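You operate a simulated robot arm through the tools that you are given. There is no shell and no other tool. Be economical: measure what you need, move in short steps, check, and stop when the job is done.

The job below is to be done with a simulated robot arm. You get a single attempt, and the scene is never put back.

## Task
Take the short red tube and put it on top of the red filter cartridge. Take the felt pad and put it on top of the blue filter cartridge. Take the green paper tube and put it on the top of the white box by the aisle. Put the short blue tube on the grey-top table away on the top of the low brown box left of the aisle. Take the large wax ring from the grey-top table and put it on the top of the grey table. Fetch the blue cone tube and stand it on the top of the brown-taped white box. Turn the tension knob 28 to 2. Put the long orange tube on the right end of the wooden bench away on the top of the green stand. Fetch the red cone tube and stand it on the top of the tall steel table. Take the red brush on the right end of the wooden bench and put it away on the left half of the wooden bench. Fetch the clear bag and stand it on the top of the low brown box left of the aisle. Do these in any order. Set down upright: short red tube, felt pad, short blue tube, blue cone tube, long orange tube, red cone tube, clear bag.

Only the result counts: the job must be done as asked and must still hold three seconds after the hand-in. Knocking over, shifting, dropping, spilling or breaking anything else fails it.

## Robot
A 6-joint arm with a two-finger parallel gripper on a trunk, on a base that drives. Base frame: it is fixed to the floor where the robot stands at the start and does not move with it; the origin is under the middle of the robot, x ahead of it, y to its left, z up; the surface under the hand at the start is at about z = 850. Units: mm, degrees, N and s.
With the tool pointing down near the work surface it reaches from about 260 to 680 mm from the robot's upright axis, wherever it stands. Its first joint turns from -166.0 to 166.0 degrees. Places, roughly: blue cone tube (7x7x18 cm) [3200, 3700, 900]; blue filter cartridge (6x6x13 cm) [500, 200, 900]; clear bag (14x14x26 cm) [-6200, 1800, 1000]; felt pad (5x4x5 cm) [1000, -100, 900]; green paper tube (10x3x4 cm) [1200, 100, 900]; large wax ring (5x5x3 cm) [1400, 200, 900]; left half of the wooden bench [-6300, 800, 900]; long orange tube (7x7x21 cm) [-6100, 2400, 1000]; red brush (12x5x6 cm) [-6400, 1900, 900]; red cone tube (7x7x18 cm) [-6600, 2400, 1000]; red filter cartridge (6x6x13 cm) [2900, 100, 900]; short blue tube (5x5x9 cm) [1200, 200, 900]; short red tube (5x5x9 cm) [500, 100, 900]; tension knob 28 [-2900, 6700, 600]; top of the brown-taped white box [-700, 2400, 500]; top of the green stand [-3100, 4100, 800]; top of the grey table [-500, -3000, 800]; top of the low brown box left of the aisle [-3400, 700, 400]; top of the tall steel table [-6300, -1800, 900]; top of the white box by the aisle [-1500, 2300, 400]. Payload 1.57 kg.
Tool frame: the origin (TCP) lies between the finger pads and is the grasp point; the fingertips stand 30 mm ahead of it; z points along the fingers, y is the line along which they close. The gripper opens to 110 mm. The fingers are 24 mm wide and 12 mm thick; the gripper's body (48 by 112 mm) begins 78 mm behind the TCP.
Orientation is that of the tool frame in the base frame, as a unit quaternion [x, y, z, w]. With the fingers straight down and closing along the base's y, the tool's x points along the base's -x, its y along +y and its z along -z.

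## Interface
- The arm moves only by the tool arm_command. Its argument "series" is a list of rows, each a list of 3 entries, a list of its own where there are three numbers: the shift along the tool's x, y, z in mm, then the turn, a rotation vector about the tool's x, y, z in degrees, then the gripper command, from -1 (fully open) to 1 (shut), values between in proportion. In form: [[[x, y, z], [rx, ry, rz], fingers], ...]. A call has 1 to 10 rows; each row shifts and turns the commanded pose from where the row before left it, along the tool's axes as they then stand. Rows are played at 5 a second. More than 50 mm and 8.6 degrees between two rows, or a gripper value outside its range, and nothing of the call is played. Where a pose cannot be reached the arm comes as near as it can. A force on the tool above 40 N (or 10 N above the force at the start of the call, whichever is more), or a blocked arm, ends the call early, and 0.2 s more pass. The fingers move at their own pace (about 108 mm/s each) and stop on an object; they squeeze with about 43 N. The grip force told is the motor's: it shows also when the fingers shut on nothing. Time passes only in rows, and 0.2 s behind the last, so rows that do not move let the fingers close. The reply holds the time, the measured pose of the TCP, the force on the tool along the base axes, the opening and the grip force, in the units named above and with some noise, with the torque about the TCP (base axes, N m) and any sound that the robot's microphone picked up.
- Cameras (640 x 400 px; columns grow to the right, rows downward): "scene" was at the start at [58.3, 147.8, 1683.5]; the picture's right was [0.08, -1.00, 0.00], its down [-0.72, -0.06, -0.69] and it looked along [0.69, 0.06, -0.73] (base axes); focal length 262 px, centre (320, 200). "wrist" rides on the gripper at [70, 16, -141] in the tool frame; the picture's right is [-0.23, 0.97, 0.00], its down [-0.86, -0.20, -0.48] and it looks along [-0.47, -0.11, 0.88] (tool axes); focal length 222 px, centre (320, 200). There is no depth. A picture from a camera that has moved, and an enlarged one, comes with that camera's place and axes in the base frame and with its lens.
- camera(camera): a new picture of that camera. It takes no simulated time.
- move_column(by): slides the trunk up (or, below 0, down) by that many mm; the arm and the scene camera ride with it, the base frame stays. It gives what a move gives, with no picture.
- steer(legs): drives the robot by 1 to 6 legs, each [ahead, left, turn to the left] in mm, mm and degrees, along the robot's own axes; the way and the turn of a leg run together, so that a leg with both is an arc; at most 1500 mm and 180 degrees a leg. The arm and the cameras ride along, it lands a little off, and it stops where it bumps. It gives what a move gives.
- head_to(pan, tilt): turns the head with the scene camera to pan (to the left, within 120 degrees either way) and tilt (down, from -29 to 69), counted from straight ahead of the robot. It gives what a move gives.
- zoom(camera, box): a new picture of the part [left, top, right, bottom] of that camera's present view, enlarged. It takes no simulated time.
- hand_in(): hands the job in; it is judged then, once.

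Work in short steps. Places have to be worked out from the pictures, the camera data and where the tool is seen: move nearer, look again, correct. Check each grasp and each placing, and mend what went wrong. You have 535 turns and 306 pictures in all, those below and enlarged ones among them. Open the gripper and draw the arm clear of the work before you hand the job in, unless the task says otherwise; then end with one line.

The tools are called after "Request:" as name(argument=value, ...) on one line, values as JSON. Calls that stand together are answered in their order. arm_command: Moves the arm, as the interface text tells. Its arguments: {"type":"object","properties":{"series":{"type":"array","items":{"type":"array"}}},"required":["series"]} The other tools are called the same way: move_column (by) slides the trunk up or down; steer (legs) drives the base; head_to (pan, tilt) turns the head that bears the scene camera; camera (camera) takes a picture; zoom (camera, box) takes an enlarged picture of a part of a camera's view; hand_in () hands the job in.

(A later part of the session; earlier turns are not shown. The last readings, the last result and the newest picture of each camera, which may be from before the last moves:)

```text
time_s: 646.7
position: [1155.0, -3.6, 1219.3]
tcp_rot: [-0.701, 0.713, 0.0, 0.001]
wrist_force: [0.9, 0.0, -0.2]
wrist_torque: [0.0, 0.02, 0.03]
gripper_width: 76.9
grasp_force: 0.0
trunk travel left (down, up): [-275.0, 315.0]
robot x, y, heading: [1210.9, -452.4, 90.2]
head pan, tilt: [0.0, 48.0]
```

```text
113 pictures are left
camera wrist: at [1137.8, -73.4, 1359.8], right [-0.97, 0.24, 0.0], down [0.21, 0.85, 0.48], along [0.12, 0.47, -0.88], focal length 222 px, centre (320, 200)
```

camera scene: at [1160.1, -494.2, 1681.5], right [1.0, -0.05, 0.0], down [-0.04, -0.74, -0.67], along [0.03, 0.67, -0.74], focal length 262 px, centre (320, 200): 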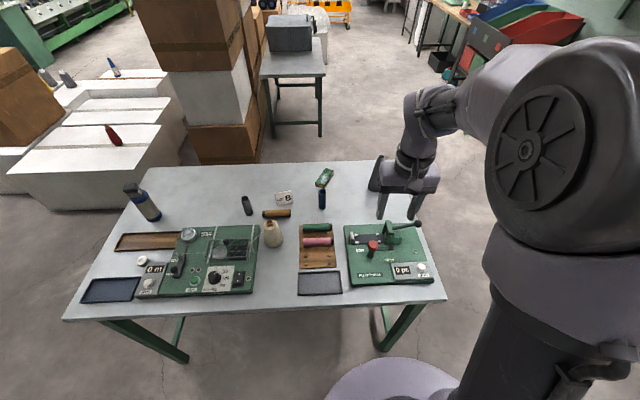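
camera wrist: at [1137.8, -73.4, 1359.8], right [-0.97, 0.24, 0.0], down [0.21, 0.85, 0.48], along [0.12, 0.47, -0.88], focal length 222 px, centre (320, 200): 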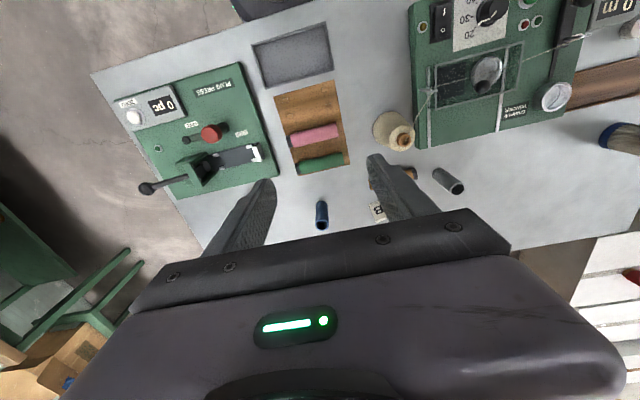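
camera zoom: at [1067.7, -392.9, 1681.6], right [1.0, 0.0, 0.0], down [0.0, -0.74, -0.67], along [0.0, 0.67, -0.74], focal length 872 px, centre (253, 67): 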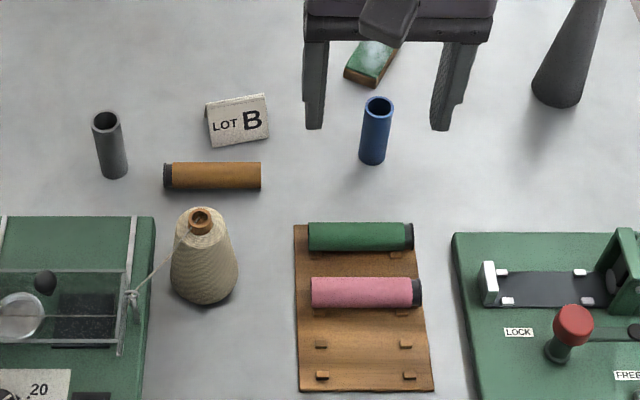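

Green tube: centre (1181, 92), axis along x, ~29 mm thick, on the board; the pink one lies ~59 mm nearer. I go above and turn the gripper 90° to close along y.

Request:
arm_command(series=[[[-48, -13, 0], [0, 0, 0], 0], [[-48, -13, 0], [0, 0, 0], 0], [[0, 0, 15], [0, 0, 8.5], 0], [[0, 0, 15], [0, 0, 8.5], 0], [[0, 0, 15], [0, 0, 8.5], 0], [[0, 0, 15], [0, 0, 8.5], 0], [[0, 0, 15], [0, 0, 8.5], 0], [[0, 0, 15], [0, 0, 8.5], 0], [[0, 0, 15], [0, 0, 8.5], 0], [[0, 0, 15], [0, 0, 8.5], 0]])

Request:
arm_command(series=[[[0, 0, 15], [0, 0, 8.5], 0], [[0, 0, 15], [0, 0, 8.5], 0], [[0, 0, 15], [0, 0, 4], 0], [[0, 0, 15], [0, 0, 0], 0.1], [[0, 0, 0], [0, 0, 0], 0.1]])

Request:
zoom(camera="wrist", box=[220, 80, 420, 230])

Request:
zoom(camera="scene", box=[290, 180, 450, 300])

```text
time_s: 648.9
position: [1183.3, 90.8, 1097.7]
tcp_rot: [-0.181, 0.983, 0.001, 0.001]
wrist_force: [-0.2, 0.0, 0.6]
wrist_torque: [0.0, -0.02, 0.0]
gripper_width: 55.0
grasp_force: 0.0
trunk travel left (down, up): [-275.0, 315.0]
robot x, y, heading: [1209.6, -451.4, 90.2]
head pan, tilt: [0.0, 48.0]
```

```text
time_s: 650.1
position: [1181.4, 91.1, 1038.7]
tcp_rot: [0.0, 1.0, 0.001, 0.002]
wrist_force: [-0.6, 0.7, 0.8]
wrist_torque: [0.01, 0.02, -0.02]
gripper_width: 49.5
grasp_force: 0.0
trunk travel left (down, up): [-275.0, 315.0]
robot x, y, heading: [1207.0, -451.7, 90.0]
head pan, tilt: [0.0, 48.0]
```

```text
2.67 times, centred on (320, 155) of wrist
camera zoom: at [1111.3, 107.2, 1179.3], right [0.23, 0.97, 0.0], down [0.85, -0.2, 0.48], along [0.47, -0.11, -0.88], focal length 592 px, centre (320, 320)
```

zoom: 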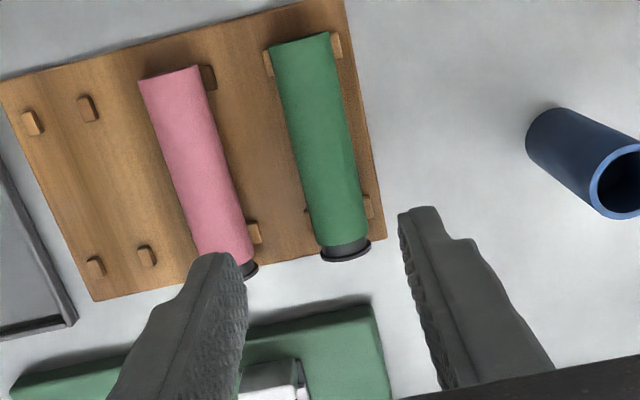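

```text
3.33 times, centred on (370, 240) of scene
camera zoom: at [1067.3, -393.1, 1681.5], right [1.0, 0.0, 0.0], down [0.0, -0.74, -0.67], along [0.0, 0.67, -0.74], focal length 872 px, centre (153, 67)
```

zoom: 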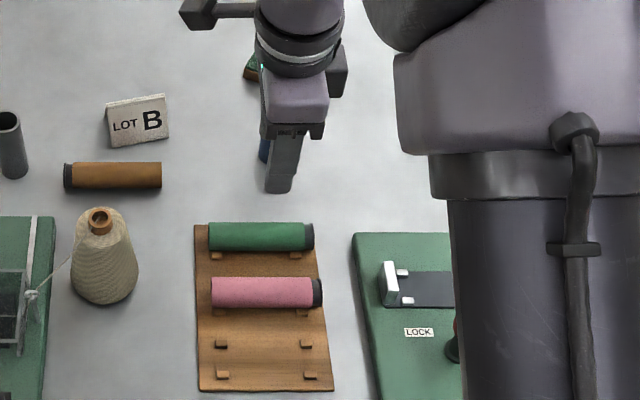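

Tube axis y ≈ 94, centre x ≈ 1176. I narrow to 42 mm opening (pink tube nearby), shift and descend to TCP 898.

Request:
arm_command(series=[[[5, 3, 0], [0, 0, 0], 0.23], [[0, 0, 45], [0, 0, 0], 0.23], [[0, 0, 45], [0, 0, 0], 0.23], [[0, 0, 30], [0, 0, 0], 0.23], [[0, 0, 0], [0, 0, 0], 0.23]])

Request:
camera(camera="wrist")

```text
time_s: 651.3
position: [1178.2, 93.8, 916.3]
tcp_rot: [-0.001, 1.0, 0.001, 0.001]
wrist_force: [-0.4, 0.6, -0.4]
wrist_torque: [-0.02, 0.01, 0.02]
gripper_width: 42.5
grasp_force: 0.0
trunk travel left (down, up): [-275.0, 315.0]
robot x, y, heading: [1209.8, -450.6, 89.9]
head pan, tilt: [0.0, 48.0]
```

```text
110 pictures are left
camera wrist: at [1107.5, 109.8, 1057.9], right [0.23, 0.97, 0.0], down [0.85, -0.2, 0.48], along [0.47, -0.11, -0.88], focal length 222 px, centre (320, 200)
```

wrist: 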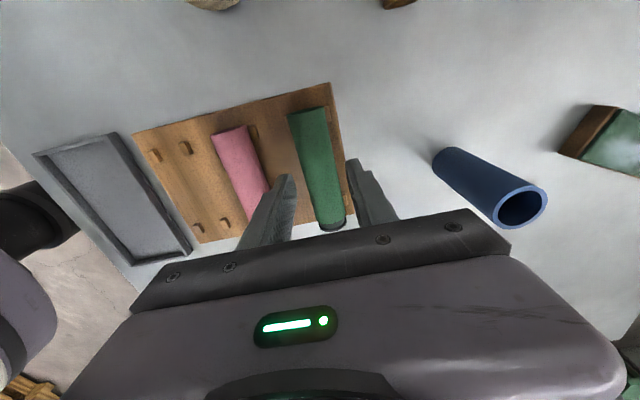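

Aligned. Final 18 mm down, close and lift.

Request:
arm_command(series=[[[0, 0, 10], [0, 0, 0], 0.23], [[0, 0, 7], [0, 0, 0], 0.23], [[0, 0, 0], [0, 0, 0], 0.23], [[0, 0, 0], [0, 0, 0], 1], [[0, 0, 0], [0, 0, 0], 1], [[0, 0, 0], [0, 0, 0], 1], [[0, 0, -15], [0, 0, 0], 1], [[0, 0, -40], [0, 0, 0], 1], [[0, 0, -45], [0, 0, 0], 1], [[0, 0, -45], [0, 0, 0], 1]])

Request:
camera(camera="wrist")

Request:
zoom(camera="scene", box=[290, 180, 450, 300])

```text
time_s: 653.5
position: [1176.7, 90.2, 1048.5]
tcp_rot: [-0.001, 1.0, 0.001, 0.0]
wrist_force: [-0.9, -0.1, 0.3]
wrist_torque: [0.0, 0.02, -0.02]
gripper_width: 27.5
grasp_force: 37.6
trunk travel left (down, up): [-275.0, 315.0]
robot x, y, heading: [1206.2, -454.0, 90.1]
head pan, tilt: [0.0, 48.0]
```

```text
109 pictures are left
camera wrist: at [1107.9, 107.7, 1190.7], right [0.23, 0.97, 0.0], down [0.85, -0.2, 0.48], along [0.47, -0.11, -0.88], focal length 222 px, centre (320, 200)
```

wrist: 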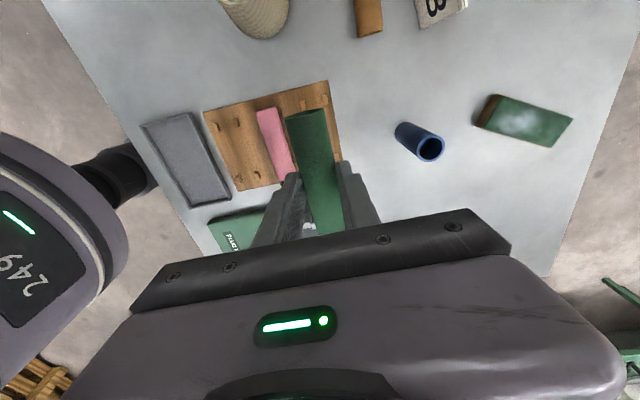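

```text
3.33 times, centred on (370, 240) of scene
camera zoom: at [1067.3, -393.9, 1681.6], right [1.0, 0.0, 0.0], down [0.0, -0.74, -0.67], along [0.0, 0.67, -0.74], focal length 872 px, centre (153, 67)
```

zoom: 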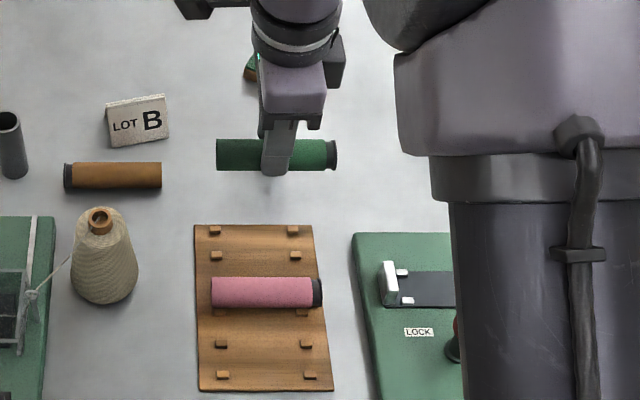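

Green tube held. I raise and retract, then drive west along the south side and north up the aisle to the west side of the white box.

Request:
arm_command(series=[[[0, 0, -45], [0, 0, 0], 1], [[0, 0, -45], [0, 0, 0], 1], [[0, 0, -40], [0, 0, 0], 1], [[0, -45, 0], [0, 0, 0], 1], [[0, -45, 0], [0, 0, 0], 1], [[0, -45, 0], [0, 0, 0], 1]])

Request:
steer(legs=[[-60, 0, 0], [0, 1450, 0], [0, 1450, 0], [0, 450, 0]])

Request:
head_to(pan=0, tilt=25)

Request:
camera(camera="scene")

Request:
camera(camera="wrist")

```text
time_s: 654.9
position: [1177.3, -44.0, 1176.2]
tcp_rot: [-0.001, 1.0, 0.001, 0.002]
wrist_force: [-0.4, -0.3, 0.3]
wrist_torque: [0.02, 0.02, -0.03]
gripper_width: 27.5
grasp_force: 37.4
trunk travel left (down, up): [-275.0, 315.0]
robot x, y, heading: [1211.7, -453.3, 90.4]
head pan, tilt: [0.0, 48.0]
```

```text
time_s: 671.8
position: [-2160.7, -85.0, 1175.3]
tcp_rot: [0.011, 1.0, 0.001, 0.003]
wrist_force: [0.0, 0.6, -0.8]
wrist_torque: [0.01, 0.01, -0.01]
gripper_width: 28.0
grasp_force: 38.4
trunk travel left (down, up): [-275.0, 315.0]
robot x, y, heading: [-2135.1, -495.4, 88.9]
head pan, tilt: [0.0, 48.0]
```

```text
time_s: 672.6
position: [-2159.8, -85.0, 1175.6]
tcp_rot: [0.01, 1.0, 0.001, 0.002]
wrist_force: [-0.7, 0.4, -0.7]
wrist_torque: [0.0, 0.0, 0.01]
gripper_width: 28.1
grasp_force: 38.2
trunk travel left (down, up): [-275.0, 315.0]
robot x, y, heading: [-2137.9, -492.6, 88.8]
head pan, tilt: [0.0, 25.0]
```

```text
107 pictures are left
camera scene: at [-2276.9, -419.7, 1716.2], right [1.0, -0.02, 0.0], down [-0.01, -0.42, -0.91], along [0.02, 0.91, -0.42], focal length 262 px, centre (320, 200)
```

scene: 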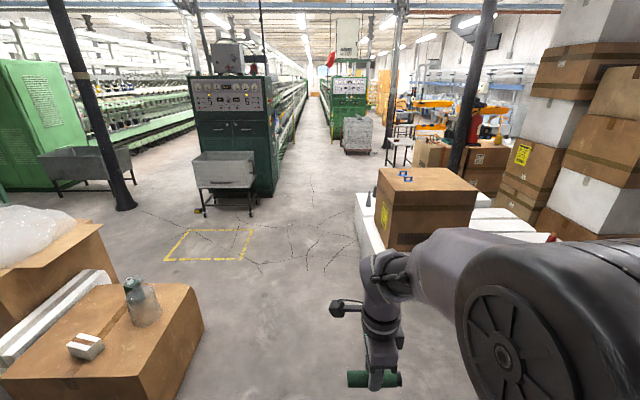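

```text
106 pictures are left
camera wrist: at [-2229.7, -67.2, 1316.5], right [0.25, 0.97, 0.0], down [0.85, -0.22, 0.48], along [0.47, -0.12, -0.88], focal length 222 px, centre (320, 200)
```

wrist: 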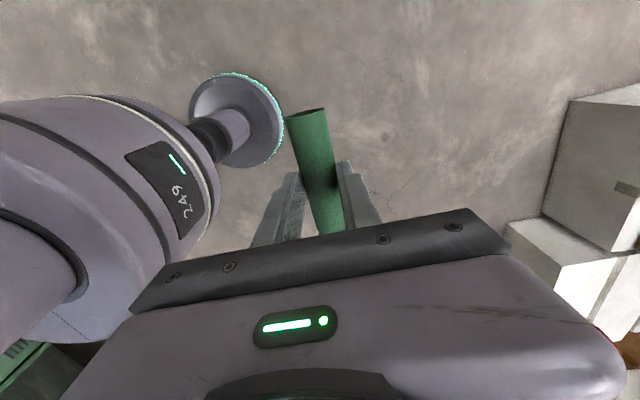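

The aisle north is clear. I drive up to y ≈ 2360 and turn east to face the white box.

Request:
steer(legs=[[1450, 0, 1.2], [1400, 0, 0], [0, 0, -90]])

Request:
head_to(pan=0, tilt=48)

Request:
camera(camera="scene")

```text
time_s: 690.1
position: [-1656.7, 2329.1, 1175.2]
tcp_rot: [0.722, 0.692, 0.0, 0.002]
wrist_force: [-0.4, 0.4, -0.9]
wrist_torque: [0.0, 0.0, 0.01]
gripper_width: 28.2
grasp_force: 38.2
trunk travel left (down, up): [-275.0, 315.0]
robot x, y, heading: [-2070.1, 2316.7, -2.3]
head pan, tilt: [0.0, 25.0]
```

```text
time_s: 691.0
position: [-1657.1, 2330.0, 1175.3]
tcp_rot: [0.722, 0.692, -0.001, 0.001]
wrist_force: [0.8, -0.3, -0.2]
wrist_torque: [-0.02, 0.0, -0.02]
gripper_width: 28.0
grasp_force: 38.2
trunk travel left (down, up): [-275.0, 315.0]
robot x, y, heading: [-2067.0, 2312.7, -2.2]
head pan, tilt: [0.0, 48.0]
```

```text
105 pictures are left
camera scene: at [-2005.1, 2454.3, 1681.6], right [-0.04, -1.0, 0.0], down [-0.74, 0.03, -0.67], along [0.67, -0.03, -0.74], focal length 262 px, centre (320, 200)
```

scene: 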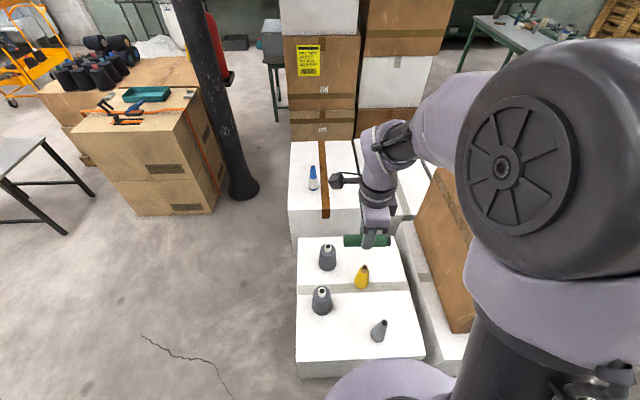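

The front of the box between the grey bottle and the grey cone is free: target (-1665, 2310). I lower the trunk and then the arm there.

Request:
arm_command(series=[[[-20, -7, 0], [0, 0, 0], 1], [[0, 0, 45], [0, 0, 0], 1], [[0, 0, 45], [0, 0, 0], 1]])

Request:
move_column(by=-270)

Request:
arm_command(series=[[[0, 0, 45], [0, 0, 0], 1], [[0, 0, 45], [0, 0, 0], 1], [[0, 0, 45], [0, 0, 0], 1], [[0, 0, 45], [0, 0, 0], 1], [[0, 0, 0], [0, 0, 0], 1]])

Request:
camera(camera="wrist")

Request:
camera(camera="scene")

```text
time_s: 691.8
position: [-1664.3, 2310.3, 1085.9]
tcp_rot: [0.722, 0.692, 0.0, 0.002]
wrist_force: [0.0, 0.3, -0.7]
wrist_torque: [0.0, 0.03, -0.01]
gripper_width: 28.2
grasp_force: 38.2
trunk travel left (down, up): [-275.0, 315.0]
robot x, y, heading: [-2067.7, 2314.4, -2.1]
head pan, tilt: [0.0, 48.0]
```

```text
time_s: 694.5
position: [-1663.4, 2308.8, 816.9]
tcp_rot: [0.722, 0.692, -0.002, 0.002]
wrist_force: [0.2, 0.4, -1.0]
wrist_torque: [-0.01, -0.03, -0.01]
gripper_width: 28.0
grasp_force: 38.3
trunk travel left (down, up): [-5.0, 585.0]
robot x, y, heading: [-2068.0, 2318.1, -2.3]
head pan, tilt: [0.0, 48.0]
```

```text
time_s: 695.7
position: [-1661.7, 2314.0, 635.8]
tcp_rot: [0.722, 0.691, 0.0, 0.002]
wrist_force: [0.6, 0.7, 0.2]
wrist_torque: [-0.03, 0.04, -0.02]
gripper_width: 27.8
grasp_force: 38.5
trunk travel left (down, up): [-5.0, 585.0]
robot x, y, heading: [-2066.4, 2313.1, -2.2]
head pan, tilt: [0.0, 48.0]
```

```text
104 pictures are left
camera wrist: at [-1644.4, 2383.1, 777.2], right [0.96, -0.27, 0.0], down [-0.24, -0.84, 0.48], along [-0.13, -0.46, -0.88], focal length 222 px, centre (320, 200)
```

wrist: 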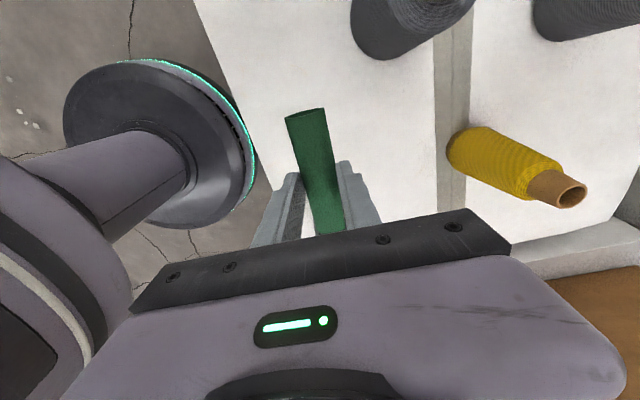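

```text
103 pictures are left
camera scene: at [-2004.9, 2454.3, 1411.5], right [-0.04, -1.0, 0.0], down [-0.74, 0.03, -0.67], along [0.67, -0.03, -0.74], focal length 262 px, centre (320, 200)
```

scene: 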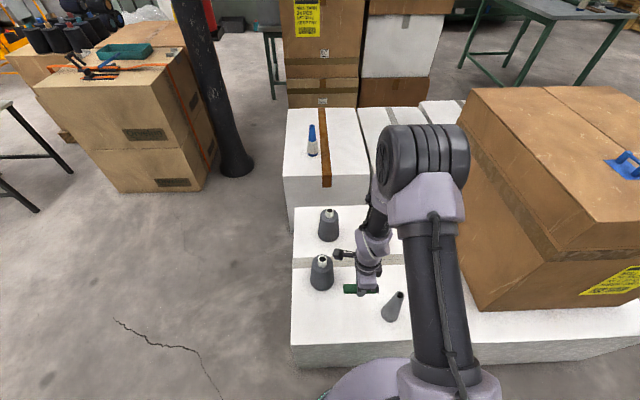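

Clear of the bottle and cone. I descend further, then in small steps to contact.

Request:
arm_command(series=[[[0, 0, 45], [0, 0, 0], 1], [[0, 0, 45], [0, 0, 0], 1], [[0, 0, 25], [0, 0, 0], 1], [[0, 0, 8], [0, 0, 0], 1], [[0, 0, 6], [0, 0, 0], 1], [[0, 0, 6], [0, 0, 0], 1], [[0, 0, 6], [0, 0, 0], 1], [[0, 0, 6], [0, 0, 0], 1], [[0, 0, 6], [0, 0, 0], 1]])

Request:
zoom(camera="scene", box=[290, 200, 450, 340])

```text
time_s: 697.7
position: [-1662.7, 2309.8, 485.4]
tcp_rot: [0.722, 0.692, 0.0, 0.001]
wrist_force: [-0.4, 0.1, -1.0]
wrist_torque: [0.01, 0.0, -0.04]
gripper_width: 28.0
grasp_force: 38.1
trunk travel left (down, up): [-5.0, 585.0]
robot x, y, heading: [-2067.8, 2314.6, -2.0]
head pan, tilt: [0.0, 48.0]
```

```text
2.86 times, centred on (370, 270) of scene
camera zoom: at [-2005.2, 2454.3, 1411.5], right [-0.04, -1.0, 0.0], down [-0.74, 0.03, -0.67], along [0.67, -0.03, -0.74], focal length 748 px, centre (177, 0)
```

zoom: 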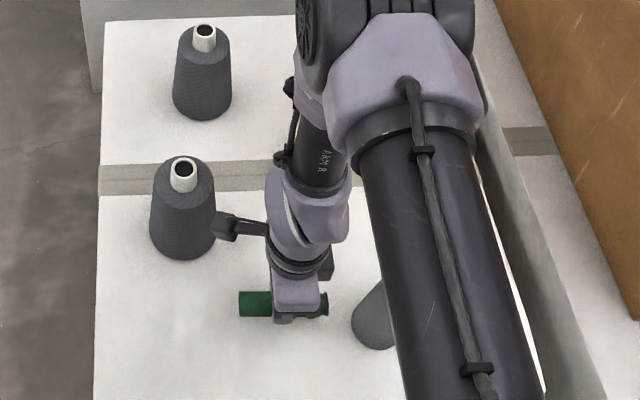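

Still above; gaps are fine. Continue in small steps.

Request:
arm_command(series=[[[0, 0, 6], [0, 0, 0], 1], [[0, 0, 6], [0, 0, 0], 1], [[0, 0, 5], [0, 0, 0], 1], [[0, 0, 5], [0, 0, 0], 1], [[0, 0, 5], [0, 0, 0], 1], [[0, 0, 5], [0, 0, 0], 1], [[0, 0, 5], [0, 0, 0], 1], [[0, 0, 5], [0, 0, 0], 1]])

```text
time_s: 698.8
position: [-1662.4, 2310.8, 463.2]
tcp_rot: [0.722, 0.692, 0.001, 0.003]
wrist_force: [-6.6, 0.6, 34.1]
wrist_torque: [0.0, 0.3, -0.05]
gripper_width: 27.9
grasp_force: 38.4
trunk travel left (down, up): [-5.0, 585.0]
robot x, y, heading: [-2066.4, 2319.1, -2.3]
head pan, tilt: [0.0, 48.0]
stopped in row 5: the force on the tool passed its limit at 43 N (the readings are from after the stop); the commanded pose is now the measured one
```

Contact. I ease up 1 mm, open slowly and evenly, then rise.

Request:
arm_command(series=[[[0, 0, -1], [0, 0, 0], 1], [[0, 0, 0], [0, 0, 0], 0.45], [[0, 0, 0], [0, 0, 0], 0.4], [[0, 0, 0], [0, 0, 0], 0.3], [[0, 0, 0], [0, 0, 0], 0.1], [[0, 0, 0], [0, 0, 0], 0], [[0, 0, -20], [0, 0, 0], 0], [[0, 0, -45], [0, 0, 0], 0], [[0, 0, -45], [0, 0, 0], 0], [[0, 0, -45], [0, 0, 0], 0]])

Request:
camera(camera="wrist")

Request:
zoom(camera="scene", box=[290, 200, 450, 340])

```text
time_s: 701.0
position: [-1662.0, 2313.2, 617.9]
tcp_rot: [0.721, 0.693, 0.0, 0.002]
wrist_force: [0.4, 0.1, -0.7]
wrist_torque: [0.04, 0.03, 0.0]
gripper_width: 55.2
grasp_force: 0.1
trunk travel left (down, up): [-5.0, 585.0]
robot x, y, heading: [-2066.6, 2317.1, -2.5]
head pan, tilt: [0.0, 48.0]
```

```text
101 pictures are left
camera wrist: at [-1644.6, 2382.1, 759.6], right [0.96, -0.27, 0.0], down [-0.24, -0.84, 0.48], along [-0.12, -0.46, -0.88], focal length 222 px, centre (320, 200)
```

wrist: 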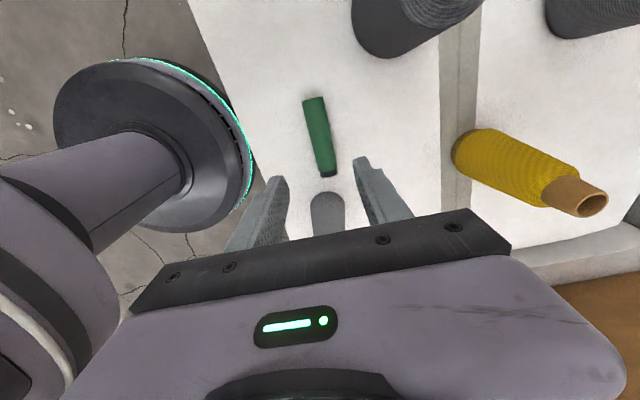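

```text
2.86 times, centred on (370, 270) of scene
camera zoom: at [-2005.3, 2454.3, 1411.5], right [-0.04, -1.0, 0.0], down [-0.74, 0.03, -0.67], along [0.67, -0.03, -0.74], focal length 748 px, centre (177, 0)
```

zoom: 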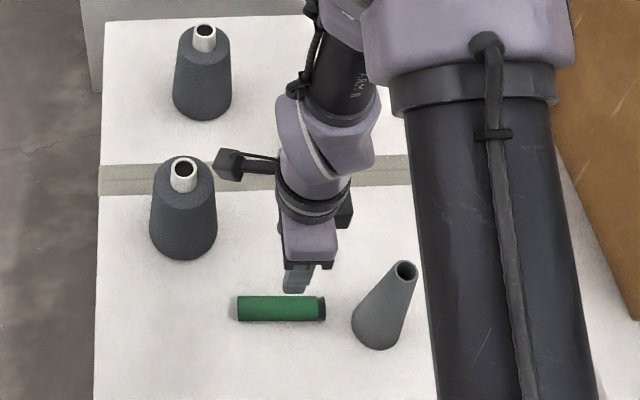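

The green tube lies at rest on the white box. Last, the short blue tube: trunk up, turn north, and return to the table's south side.

Request:
move_column(by=270)

Request:
arm_command(series=[[[0, 0, -45], [0, 0, 0], 0], [[0, 0, -45], [0, 0, 0], 0], [[0, 0, -45], [0, 0, 0], 0], [[0, 0, -45], [0, 0, 0], 0], [[0, 0, -45], [0, 0, 0], 0], [[0, 0, -45], [0, 0, 0], 0]])

Request:
zoom(camera="scene", box=[280, 220, 440, 370])

Request:
steer(legs=[[-80, 0, 2.2], [0, 0, 90], [-1450, 0, 0], [-1370, 0, 0]])

```text
time_s: 703.8
position: [-1662.7, 2311.5, 888.4]
tcp_rot: [0.722, 0.692, 0.0, 0.003]
wrist_force: [0.3, 0.5, 0.0]
wrist_torque: [0.04, 0.0, 0.01]
gripper_width: 54.9
grasp_force: 0.0
trunk travel left (down, up): [-275.0, 315.0]
robot x, y, heading: [-2069.7, 2318.5, -2.4]
head pan, tilt: [0.0, 48.0]
```

```text
time_s: 705.1
position: [-1665.1, 2311.8, 1159.2]
tcp_rot: [0.721, 0.692, 0.002, 0.003]
wrist_force: [-0.9, 0.7, -0.2]
wrist_torque: [-0.01, -0.02, 0.04]
gripper_width: 55.0
grasp_force: 0.1
trunk travel left (down, up): [-275.0, 315.0]
robot x, y, heading: [-2065.4, 2314.5, -2.1]
head pan, tilt: [0.0, 48.0]
```

```text
2.67 times, centred on (360, 295) of scene
camera zoom: at [-2006.2, 2454.3, 1681.6], right [-0.04, -1.0, 0.0], down [-0.74, 0.03, -0.67], along [0.67, -0.03, -0.74], focal length 698 px, centre (213, -53)
```

zoom: 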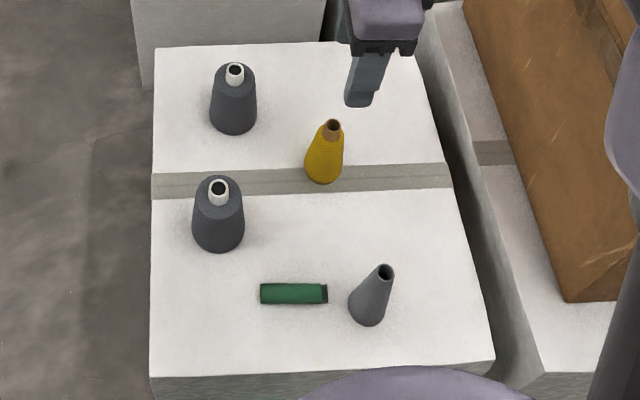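

```text
time_s: 723.2
position: [-2139.1, -97.9, 1157.8]
tcp_rot: [-0.016, 1.0, 0.002, 0.001]
wrist_force: [-0.3, -0.3, 0.5]
wrist_torque: [0.02, -0.01, 0.0]
gripper_width: 55.2
grasp_force: 0.0
trunk travel left (down, up): [-275.0, 315.0]
robot x, y, heading: [-2114.8, -502.3, 91.9]
head pan, tilt: [0.0, 48.0]
```

Stable. Now east along the south side to x ≈ 1190.

Request:
steer(legs=[[0, 0, -1.9], [0, -1450, 0], [0, -1450, 0], [0, -400, 0]])

Request:
camera(camera="scene")

```text
time_s: 739.7
position: [1162.0, -77.3, 1159.1]
tcp_rot: [-0.004, 1.0, 0.003, 0.0]
wrist_force: [0.6, -0.5, 0.0]
wrist_torque: [-0.01, 0.04, -0.03]
gripper_width: 55.1
grasp_force: 0.0
trunk travel left (down, up): [-275.0, 315.0]
robot x, y, heading: [1180.7, -479.8, 90.6]
head pan, tilt: [0.0, 48.0]
```

```text
98 pictures are left
camera scene: at [1036.5, -421.9, 1681.6], right [1.0, 0.01, 0.0], down [0.01, -0.74, -0.67], along [-0.01, 0.67, -0.74], focal length 262 px, centre (320, 200)
```

scene: 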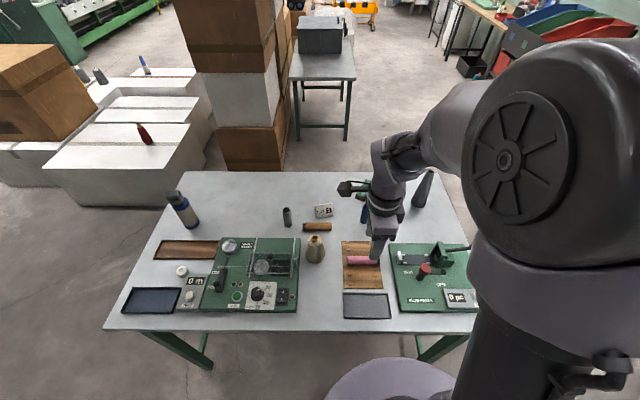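

I move up to the table and extend toward the blue tube at about (1208, 221).

Request:
steer(legs=[[48, -15, -0.6]])

Request:
arm_command(series=[[[-20, 45, 0], [0, 0, 0], 0], [[-15, 45, 0], [0, 0, 0], 0], [[0, 45, 0], [0, 0, 0], 0], [[0, 45, 0], [0, 0, 0], 0], [[0, 45, 0], [0, 0, 0], -0.2], [[0, 20, 0], [0, 0, 0], -0.4], [[0, 0, 0], [0, 0, 0], -0.4]])

Request:
camera(camera="wrist")

Request:
zoom(camera="scene", box=[280, 140, 440, 260])

```text
time_s: 740.6
position: [1180.1, -28.8, 1158.2]
tcp_rot: [0.001, 1.0, 0.002, 0.001]
wrist_force: [0.3, 0.5, 0.4]
wrist_torque: [-0.04, 0.02, 0.0]
gripper_width: 55.0
grasp_force: 0.1
trunk travel left (down, up): [-275.0, 315.0]
robot x, y, heading: [1193.4, -429.1, 89.7]
head pan, tilt: [0.0, 48.0]
```

```text
time_s: 742.2
position: [1214.9, 215.2, 1157.9]
tcp_rot: [0.001, 1.0, 0.002, 0.0]
wrist_force: [0.3, 0.2, -0.1]
wrist_torque: [0.02, -0.01, -0.03]
gripper_width: 76.7
grasp_force: 0.0
trunk travel left (down, up): [-275.0, 315.0]
robot x, y, heading: [1193.4, -431.5, 89.9]
head pan, tilt: [0.0, 48.0]
```

```text
97 pictures are left
camera wrist: at [1145.4, 230.9, 1298.7], right [0.23, 0.97, 0.0], down [0.85, -0.2, 0.48], along [0.47, -0.11, -0.88], focal length 222 px, centre (320, 200)
```

wrist: 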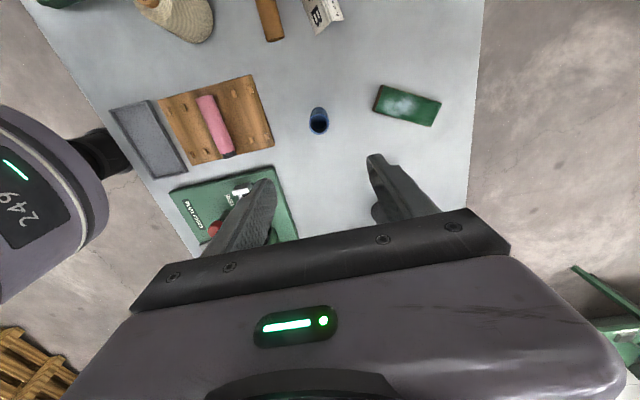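

```text
3.33 times, centred on (360, 200) of scene
camera zoom: at [1051.2, -373.7, 1681.5], right [1.0, 0.0, 0.0], down [0.0, -0.74, -0.67], along [0.0, 0.67, -0.74], focal length 872 px, centre (187, 200)
```

zoom: 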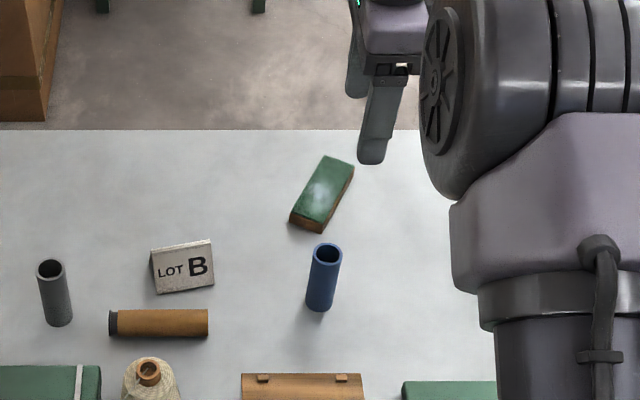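

Blue tube axis at (1205, 218). I correct (−10, +3), descend to check, then grip low.

Request:
arm_command(series=[[[10, 3, 45], [0, 0, 0], -0.4], [[0, 0, 45], [0, 0, 0], -0.4], [[0, 0, 45], [0, 0, 0], -0.4], [[0, 0, 20], [0, 0, 0], -0.4], [[0, 0, 0], [0, 0, 0], -0.4]])

Request:
camera(camera="wrist")

```text
time_s: 743.4
position: [1205.5, 219.1, 1003.9]
tcp_rot: [0.002, 1.0, 0.003, 0.0]
wrist_force: [0.0, -0.9, 0.7]
wrist_torque: [0.01, -0.01, 0.01]
gripper_width: 77.2
grasp_force: 0.1
trunk travel left (down, up): [-275.0, 315.0]
robot x, y, heading: [1191.2, -434.5, 89.8]
head pan, tilt: [0.0, 48.0]
```

```text
95 pictures are left
camera wrist: at [1134.7, 233.9, 1146.3], right [0.23, 0.97, 0.01], down [0.85, -0.2, 0.48], along [0.47, -0.11, -0.88], focal length 222 px, centre (320, 200)
```

wrist: 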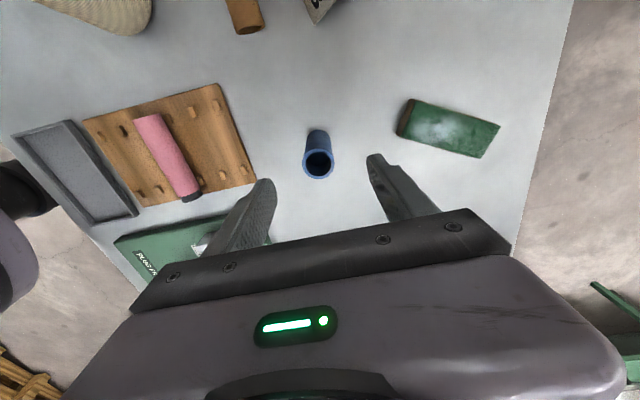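

Good to within 3 mm. Descend to 900, close and lift.

Request:
arm_command(series=[[[1, -3, 40], [0, 0, 0], -0.3], [[0, 0, 40], [0, 0, 0], -0.2], [[0, 0, 24], [0, 0, 0], -0.2], [[0, 0, 0], [0, 0, 0], 0.2], [[0, 0, 0], [0, 0, 0], 1], [[0, 0, 0], [0, 0, 0], 1], [[0, 0, 0], [0, 0, 0], 1], [[0, 0, -20], [0, 0, 0], 1], [[0, 0, -40], [0, 0, 0], 1], [[0, 0, -45], [0, 0, 0], 1]])

Request:
camera(camera="wrist")

```text
time_s: 745.6
position: [1204.5, 215.5, 1005.6]
tcp_rot: [0.002, 1.0, 0.002, 0.0]
wrist_force: [-0.9, -0.6, -0.3]
wrist_torque: [0.01, -0.01, -0.03]
gripper_width: 30.5
grasp_force: 39.5
trunk travel left (down, up): [-275.0, 315.0]
robot x, y, heading: [1192.8, -431.2, 90.1]
head pan, tilt: [0.0, 48.0]
```

```text
94 pictures are left
camera wrist: at [1133.8, 232.1, 1147.8], right [0.23, 0.97, 0.0], down [0.85, -0.2, 0.48], along [0.47, -0.11, -0.88], focal length 222 px, centre (320, 200)
```

wrist: 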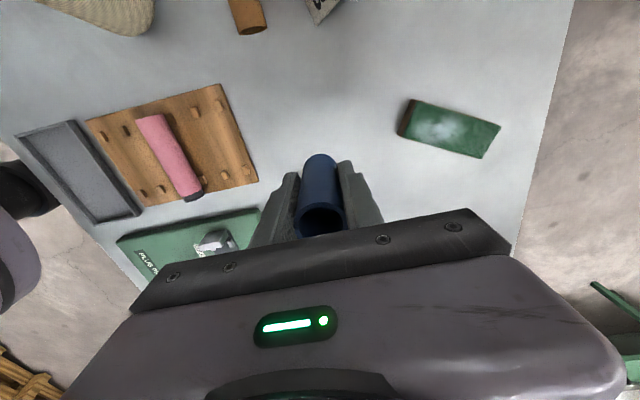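

Held. I raise and retract, then drive west to the low brown box.

Request:
arm_command(series=[[[0, 0, -45], [0, 0, 0], 1], [[0, 0, -45], [0, 0, 0], 1], [[0, 0, -45], [0, 0, 0], 1], [[0, 0, -40], [0, 0, 0], 1], [[0, -45, 0], [0, 0, 0], 1], [[0, -45, 0], [0, 0, 0], 1], [[0, -45, 0], [0, 0, 0], 1], [[0, -45, 0], [0, 0, 0], 1], [[0, -45, 0], [0, 0, 0], 1]])

Request:
steer(legs=[[-60, 0, 0], [0, 1450, 0], [0, 1450, 0], [0, 900, 0], [0, 0, 90]])

Request:
camera(camera="wrist")

Request:
head_to(pan=-40, tilt=35)

Request:
camera(camera="scene")

```text
time_s: 747.6
position: [1205.6, -11.3, 1181.1]
tcp_rot: [0.001, 1.0, 0.004, 0.001]
wrist_force: [-0.5, -0.3, -0.7]
wrist_torque: [0.0, 0.0, -0.01]
gripper_width: 30.4
grasp_force: 39.7
trunk travel left (down, up): [-275.0, 315.0]
robot x, y, heading: [1193.2, -435.9, 90.1]
head pan, tilt: [0.0, 48.0]
```

```text
time_s: 770.3
position: [-3027.8, -555.4, 1180.2]
tcp_rot: [0.713, -0.701, -0.003, 0.001]
wrist_force: [0.0, 0.9, -0.1]
wrist_torque: [0.04, -0.01, 0.02]
gripper_width: 30.2
grasp_force: 39.6
trunk travel left (down, up): [-275.0, 315.0]
robot x, y, heading: [-2602.1, -558.9, -179.0]
head pan, tilt: [0.0, 48.0]
```

```text
93 pictures are left
camera wrist: at [-3042.8, -624.7, 1321.6], right [-0.98, 0.21, 0.0], down [0.19, 0.86, 0.48], along [0.1, 0.47, -0.88], focal length 222 px, centre (320, 200)
```

wrist: 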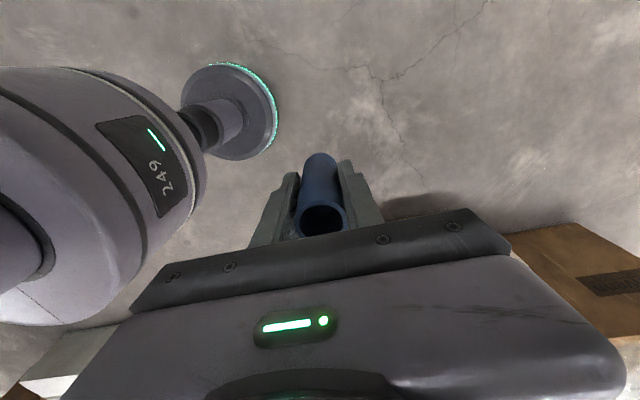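

```text
time_s: 771.4
position: [-3028.8, -555.0, 1179.8]
tcp_rot: [0.713, -0.701, -0.002, 0.001]
wrist_force: [0.0, -0.2, -0.3]
wrist_torque: [0.01, 0.03, 0.0]
gripper_width: 30.5
grasp_force: 39.5
trunk travel left (down, up): [-275.0, 315.0]
robot x, y, heading: [-2606.6, -561.0, -179.2]
head pan, tilt: [-40.0, 35.0]
```

```text
92 pictures are left
camera scene: at [-2652.4, -643.6, 1700.5], right [0.63, 0.78, 0.0], down [0.45, -0.36, -0.82], along [-0.64, 0.52, -0.57], focal length 262 px, centre (320, 200)
```

scene: 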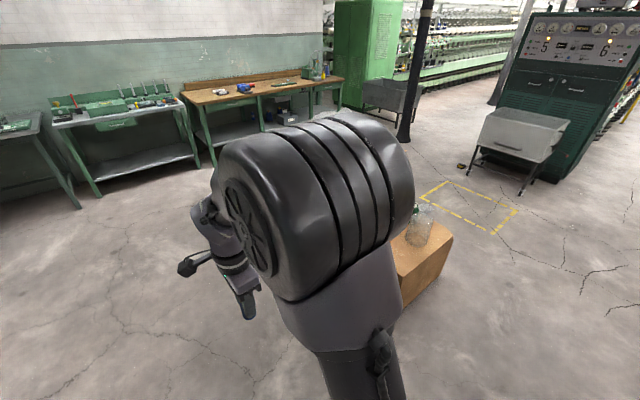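

No slip. I slide north to y ≈ 510 and forward to x ≈ -2720.

Request:
steer(legs=[[0, 0, -0.8], [0, -1060, 0], [110, 0, 0]])

Request:
head_to(pan=-5, tilt=50)

Request:
camera(camera="scene")

```text
time_s: 778.0
position: [-3147.2, 504.4, 1179.8]
tcp_rot: [0.712, -0.702, -0.003, 0.001]
wrist_force: [-0.5, 0.9, -0.3]
wrist_torque: [0.01, -0.04, -0.02]
gripper_width: 30.4
grasp_force: 39.2
trunk travel left (down, up): [-275.0, 315.0]
robot x, y, heading: [-2722.2, 497.7, -179.1]
head pan, tilt: [-40.0, 35.0]
```

```text
time_s: 779.0
position: [-3146.3, 504.0, 1180.0]
tcp_rot: [0.712, -0.702, -0.003, 0.002]
wrist_force: [0.0, 0.5, -0.4]
wrist_torque: [-0.01, -0.05, 0.03]
gripper_width: 30.4
grasp_force: 39.7
trunk travel left (down, up): [-275.0, 315.0]
robot x, y, heading: [-2728.7, 499.4, -179.2]
head pan, tilt: [-5.0, 50.0]
```

```text
91 pictures are left
camera scene: at [-2779.8, 364.5, 1678.8], right [0.07, 1.0, 0.0], down [0.76, -0.06, -0.64], along [-0.64, 0.05, -0.77], focal length 262 px, centre (320, 200)
```

scene: 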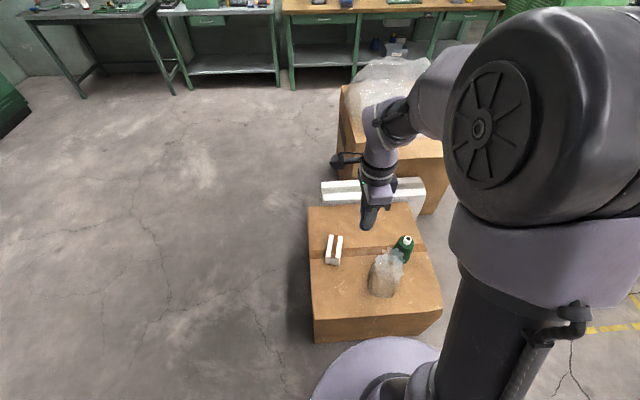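

The front-left of the box top is free; target (-3215, 480). I move over it and lower.

Request:
arm_command(series=[[[11, 35, 0], [0, 0, 0], 1], [[12, 34, 0], [0, 0, 0], 1], [[0, 0, 45], [0, 0, 0], 1], [[0, 0, 45], [0, 0, 0], 1], [[0, 0, 45], [0, 0, 0], 1]])

Request:
move_column(by=-270)

Request:
arm_command(series=[[[0, 0, 45], [0, 0, 0], 1], [[0, 0, 45], [0, 0, 0], 1], [[0, 0, 45], [0, 0, 0], 1], [[0, 0, 45], [0, 0, 0], 1], [[0, 0, 40], [0, 0, 0], 1], [[0, 0, 0], [0, 0, 0], 1]])

Request:
camera(camera="scene")

Request:
camera(camera="wrist")

```text
time_s: 780.2
position: [-3218.2, 482.2, 1044.2]
tcp_rot: [0.712, -0.703, -0.003, 0.0]
wrist_force: [-0.1, -0.3, -0.8]
wrist_torque: [0.03, 0.01, -0.01]
gripper_width: 30.6
grasp_force: 39.7
trunk travel left (down, up): [-275.0, 315.0]
robot x, y, heading: [-2726.9, 495.4, -179.3]
head pan, tilt: [-5.0, 50.0]
```

```text
time_s: 782.9
position: [-3216.9, 481.9, 774.6]
tcp_rot: [0.712, -0.702, -0.002, 0.001]
wrist_force: [0.6, 1.0, 0.5]
wrist_torque: [0.01, -0.05, 0.02]
gripper_width: 30.3
grasp_force: 40.0
trunk travel left (down, up): [-5.0, 585.0]
robot x, y, heading: [-2720.9, 496.5, -179.2]
head pan, tilt: [-5.0, 50.0]
```

```text
time_s: 784.3
position: [-3218.9, 483.7, 554.3]
tcp_rot: [0.713, -0.702, -0.003, 0.0]
wrist_force: [0.1, -0.2, -0.8]
wrist_torque: [-0.01, -0.02, 0.01]
gripper_width: 30.5
grasp_force: 39.4
trunk travel left (down, up): [-5.0, 585.0]
robot x, y, heading: [-2726.1, 497.5, -179.1]
head pan, tilt: [-5.0, 50.0]
```

```text
90 pictures are left
camera scene: at [-2780.0, 364.5, 1408.8], right [0.07, 1.0, 0.0], down [0.76, -0.06, -0.64], along [-0.64, 0.05, -0.77], focal length 262 px, centre (320, 200)
```

scene: 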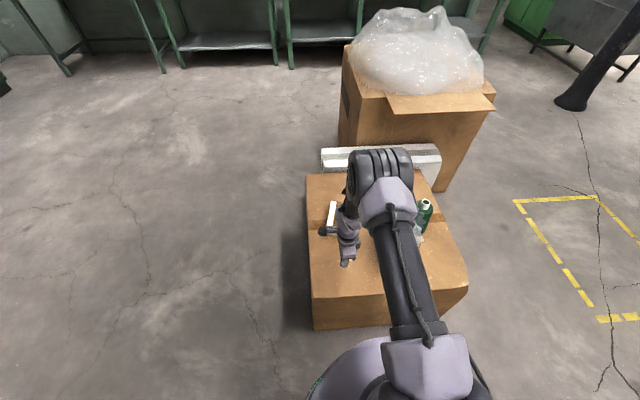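

```text
89 pictures are left
camera wrist: at [-3233.5, 413.3, 695.4], right [-0.98, 0.21, 0.01], down [0.19, 0.86, 0.48], along [0.1, 0.47, -0.88], focal length 222 px, centre (320, 200)
```

wrist: 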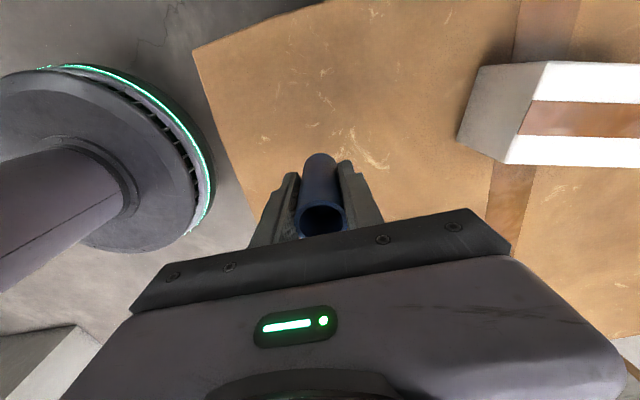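

The bag is hidden behind the arm; I zoom to make sure nothing is near it.

Request:
zoom(camera="scene", box=[290, 130, 490, 330])

Request:
head_to(pan=15, tilt=45)

Request:
zoom(camera="scene", box=[320, 100, 560, 300])

```text
2.00 times, centred on (390, 230) of scene
camera zoom: at [-2780.0, 364.5, 1408.8], right [0.07, 1.0, 0.0], down [0.76, -0.06, -0.64], along [-0.64, 0.05, -0.77], focal length 523 px, centre (180, 140)
```

zoom: 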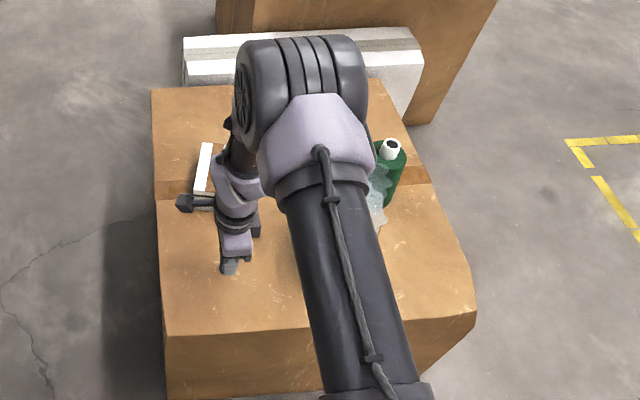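

```text
time_s: 785.2
position: [-3218.9, 482.2, 554.4]
tcp_rot: [0.712, -0.702, -0.002, 0.001]
wrist_force: [0.8, 1.2, -0.6]
wrist_torque: [0.0, -0.02, 0.02]
gripper_width: 30.4
grasp_force: 39.0
trunk travel left (down, up): [-5.0, 585.0]
robot x, y, heading: [-2724.4, 496.0, -179.0]
head pan, tilt: [15.0, 45.0]
```

```text
2.00 times, centred on (440, 200) of scene
camera zoom: at [-2781.3, 336.7, 1415.7], right [-0.27, 0.96, 0.0], down [0.68, 0.19, -0.71], along [-0.68, -0.19, -0.71], focal length 523 px, centre (80, 200)
```

zoom: 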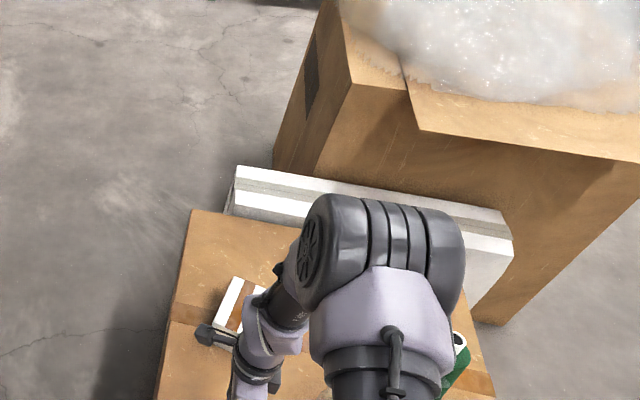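

The upper arm passes close over the bag's top, so going lower here is risky. I raise the trunk again, shift the base 190 mm south, and re-aim so the arm stays clear of the bag.

Request:
move_column(by=270)

Request:
steer(legs=[[0, 200, -0.8]])

Request:
arm_command(series=[[[-45, 0, 0], [0, 0, 0], 1], [[-45, 0, 0], [0, 0, 0], 1], [[-45, 0, 0], [0, 0, 0], 1], [[-45, 0, 0], [0, 0, 0], 1], [[0, 0, 0], [0, 0, 0], 1]])

Request:
camera(camera="scene")

```text
time_s: 787.9
position: [-3219.0, 483.9, 825.4]
tcp_rot: [0.712, -0.702, -0.002, 0.0]
wrist_force: [0.1, -0.1, -1.4]
wrist_torque: [0.0, -0.02, 0.0]
gripper_width: 30.5
grasp_force: 39.3
trunk travel left (down, up): [-275.0, 315.0]
robot x, y, heading: [-2725.1, 498.1, -178.9]
head pan, tilt: [15.0, 45.0]
```

```text
time_s: 789.5
position: [-3216.5, 291.7, 824.9]
tcp_rot: [-0.706, 0.708, 0.003, -0.001]
wrist_force: [0.6, -0.5, -0.8]
wrist_torque: [0.03, -0.01, -0.01]
gripper_width: 30.3
grasp_force: 39.5
trunk travel left (down, up): [-275.0, 315.0]
robot x, y, heading: [-2722.6, 297.4, 179.9]
head pan, tilt: [15.0, 45.0]
```

```text
time_s: 790.7
position: [-3215.8, 472.8, 825.2]
tcp_rot: [-0.706, 0.708, 0.003, 0.0]
wrist_force: [-0.3, -0.1, 0.4]
wrist_torque: [-0.01, 0.0, 0.02]
gripper_width: 30.2
grasp_force: 39.4
trunk travel left (down, up): [-275.0, 315.0]
robot x, y, heading: [-2719.9, 295.8, 180.0]
head pan, tilt: [15.0, 45.0]
```

```text
86 pictures are left
camera scene: at [-2782.8, 138.6, 1685.7], right [-0.26, 0.97, 0.0], down [0.68, 0.18, -0.71], along [-0.68, -0.18, -0.71], focal length 262 px, centre (320, 200)
```

scene: 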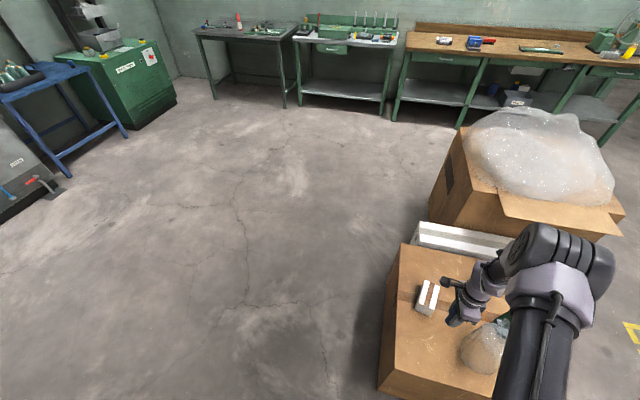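

From here the elbow would still hang near the bag. Better: the front-right corner of the box top, about (-3205, 875), approached from further north, keeps the arm clear. I raise the arm well above the bag and slide north.

Request:
arm_command(series=[[[0, 0, -45], [0, 0, 0], 1], [[0, 0, -45], [0, 0, 0], 1], [[0, 0, -45], [0, 0, 0], 1], [[0, 0, -45], [0, 0, 0], 1], [[0, 0, -45], [0, 0, 0], 1], [[0, 0, -45], [0, 0, 0], 1], [[0, 0, -45], [0, 0, 0], 1], [[30, -30, 0], [0, 0, 0], 1], [[45, 0, 0], [0, 0, 0], 1], [[45, 0, 0], [0, 0, 0], 1]])

Request:
steer(legs=[[0, -720, 0]])

Request:
head_to(pan=15, tilt=50)

Request:
camera(camera="scene")

```text
time_s: 792.9
position: [-3187.0, 350.5, 1140.1]
tcp_rot: [-0.707, 0.707, 0.003, 0.0]
wrist_force: [0.6, -0.4, -0.9]
wrist_torque: [-0.03, 0.0, 0.0]
gripper_width: 30.3
grasp_force: 39.7
trunk travel left (down, up): [-275.0, 315.0]
robot x, y, heading: [-2723.7, 299.3, 179.8]
head pan, tilt: [15.0, 45.0]
```

```text
time_s: 796.9
position: [-3177.3, 1079.1, 1140.0]
tcp_rot: [-0.701, 0.713, 0.002, -0.002]
wrist_force: [-0.1, 0.8, -0.6]
wrist_torque: [0.02, -0.01, -0.02]
gripper_width: 30.4
grasp_force: 39.9
trunk travel left (down, up): [-275.0, 315.0]
robot x, y, heading: [-2716.4, 1021.1, 179.2]
head pan, tilt: [15.0, 45.0]
```

```text
time_s: 797.5
position: [-3177.9, 1080.1, 1140.4]
tcp_rot: [-0.702, 0.713, 0.003, -0.001]
wrist_force: [0.3, -1.0, -0.3]
wrist_torque: [0.01, -0.02, 0.02]
gripper_width: 30.4
grasp_force: 39.5
trunk travel left (down, up): [-275.0, 315.0]
robot x, y, heading: [-2717.7, 1015.4, 179.1]
head pan, tilt: [15.0, 50.0]
```

```text
85 pictures are left
camera scene: at [-2774.1, 862.5, 1678.8], right [-0.24, 0.97, 0.0], down [0.74, 0.19, -0.64], along [-0.62, -0.16, -0.77], focal length 262 px, centre (320, 200)
```

scene: 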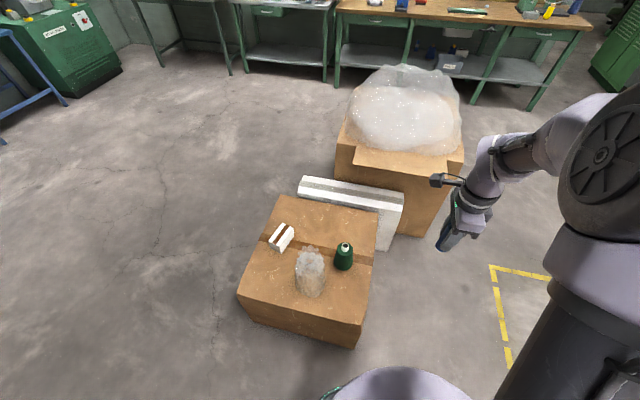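

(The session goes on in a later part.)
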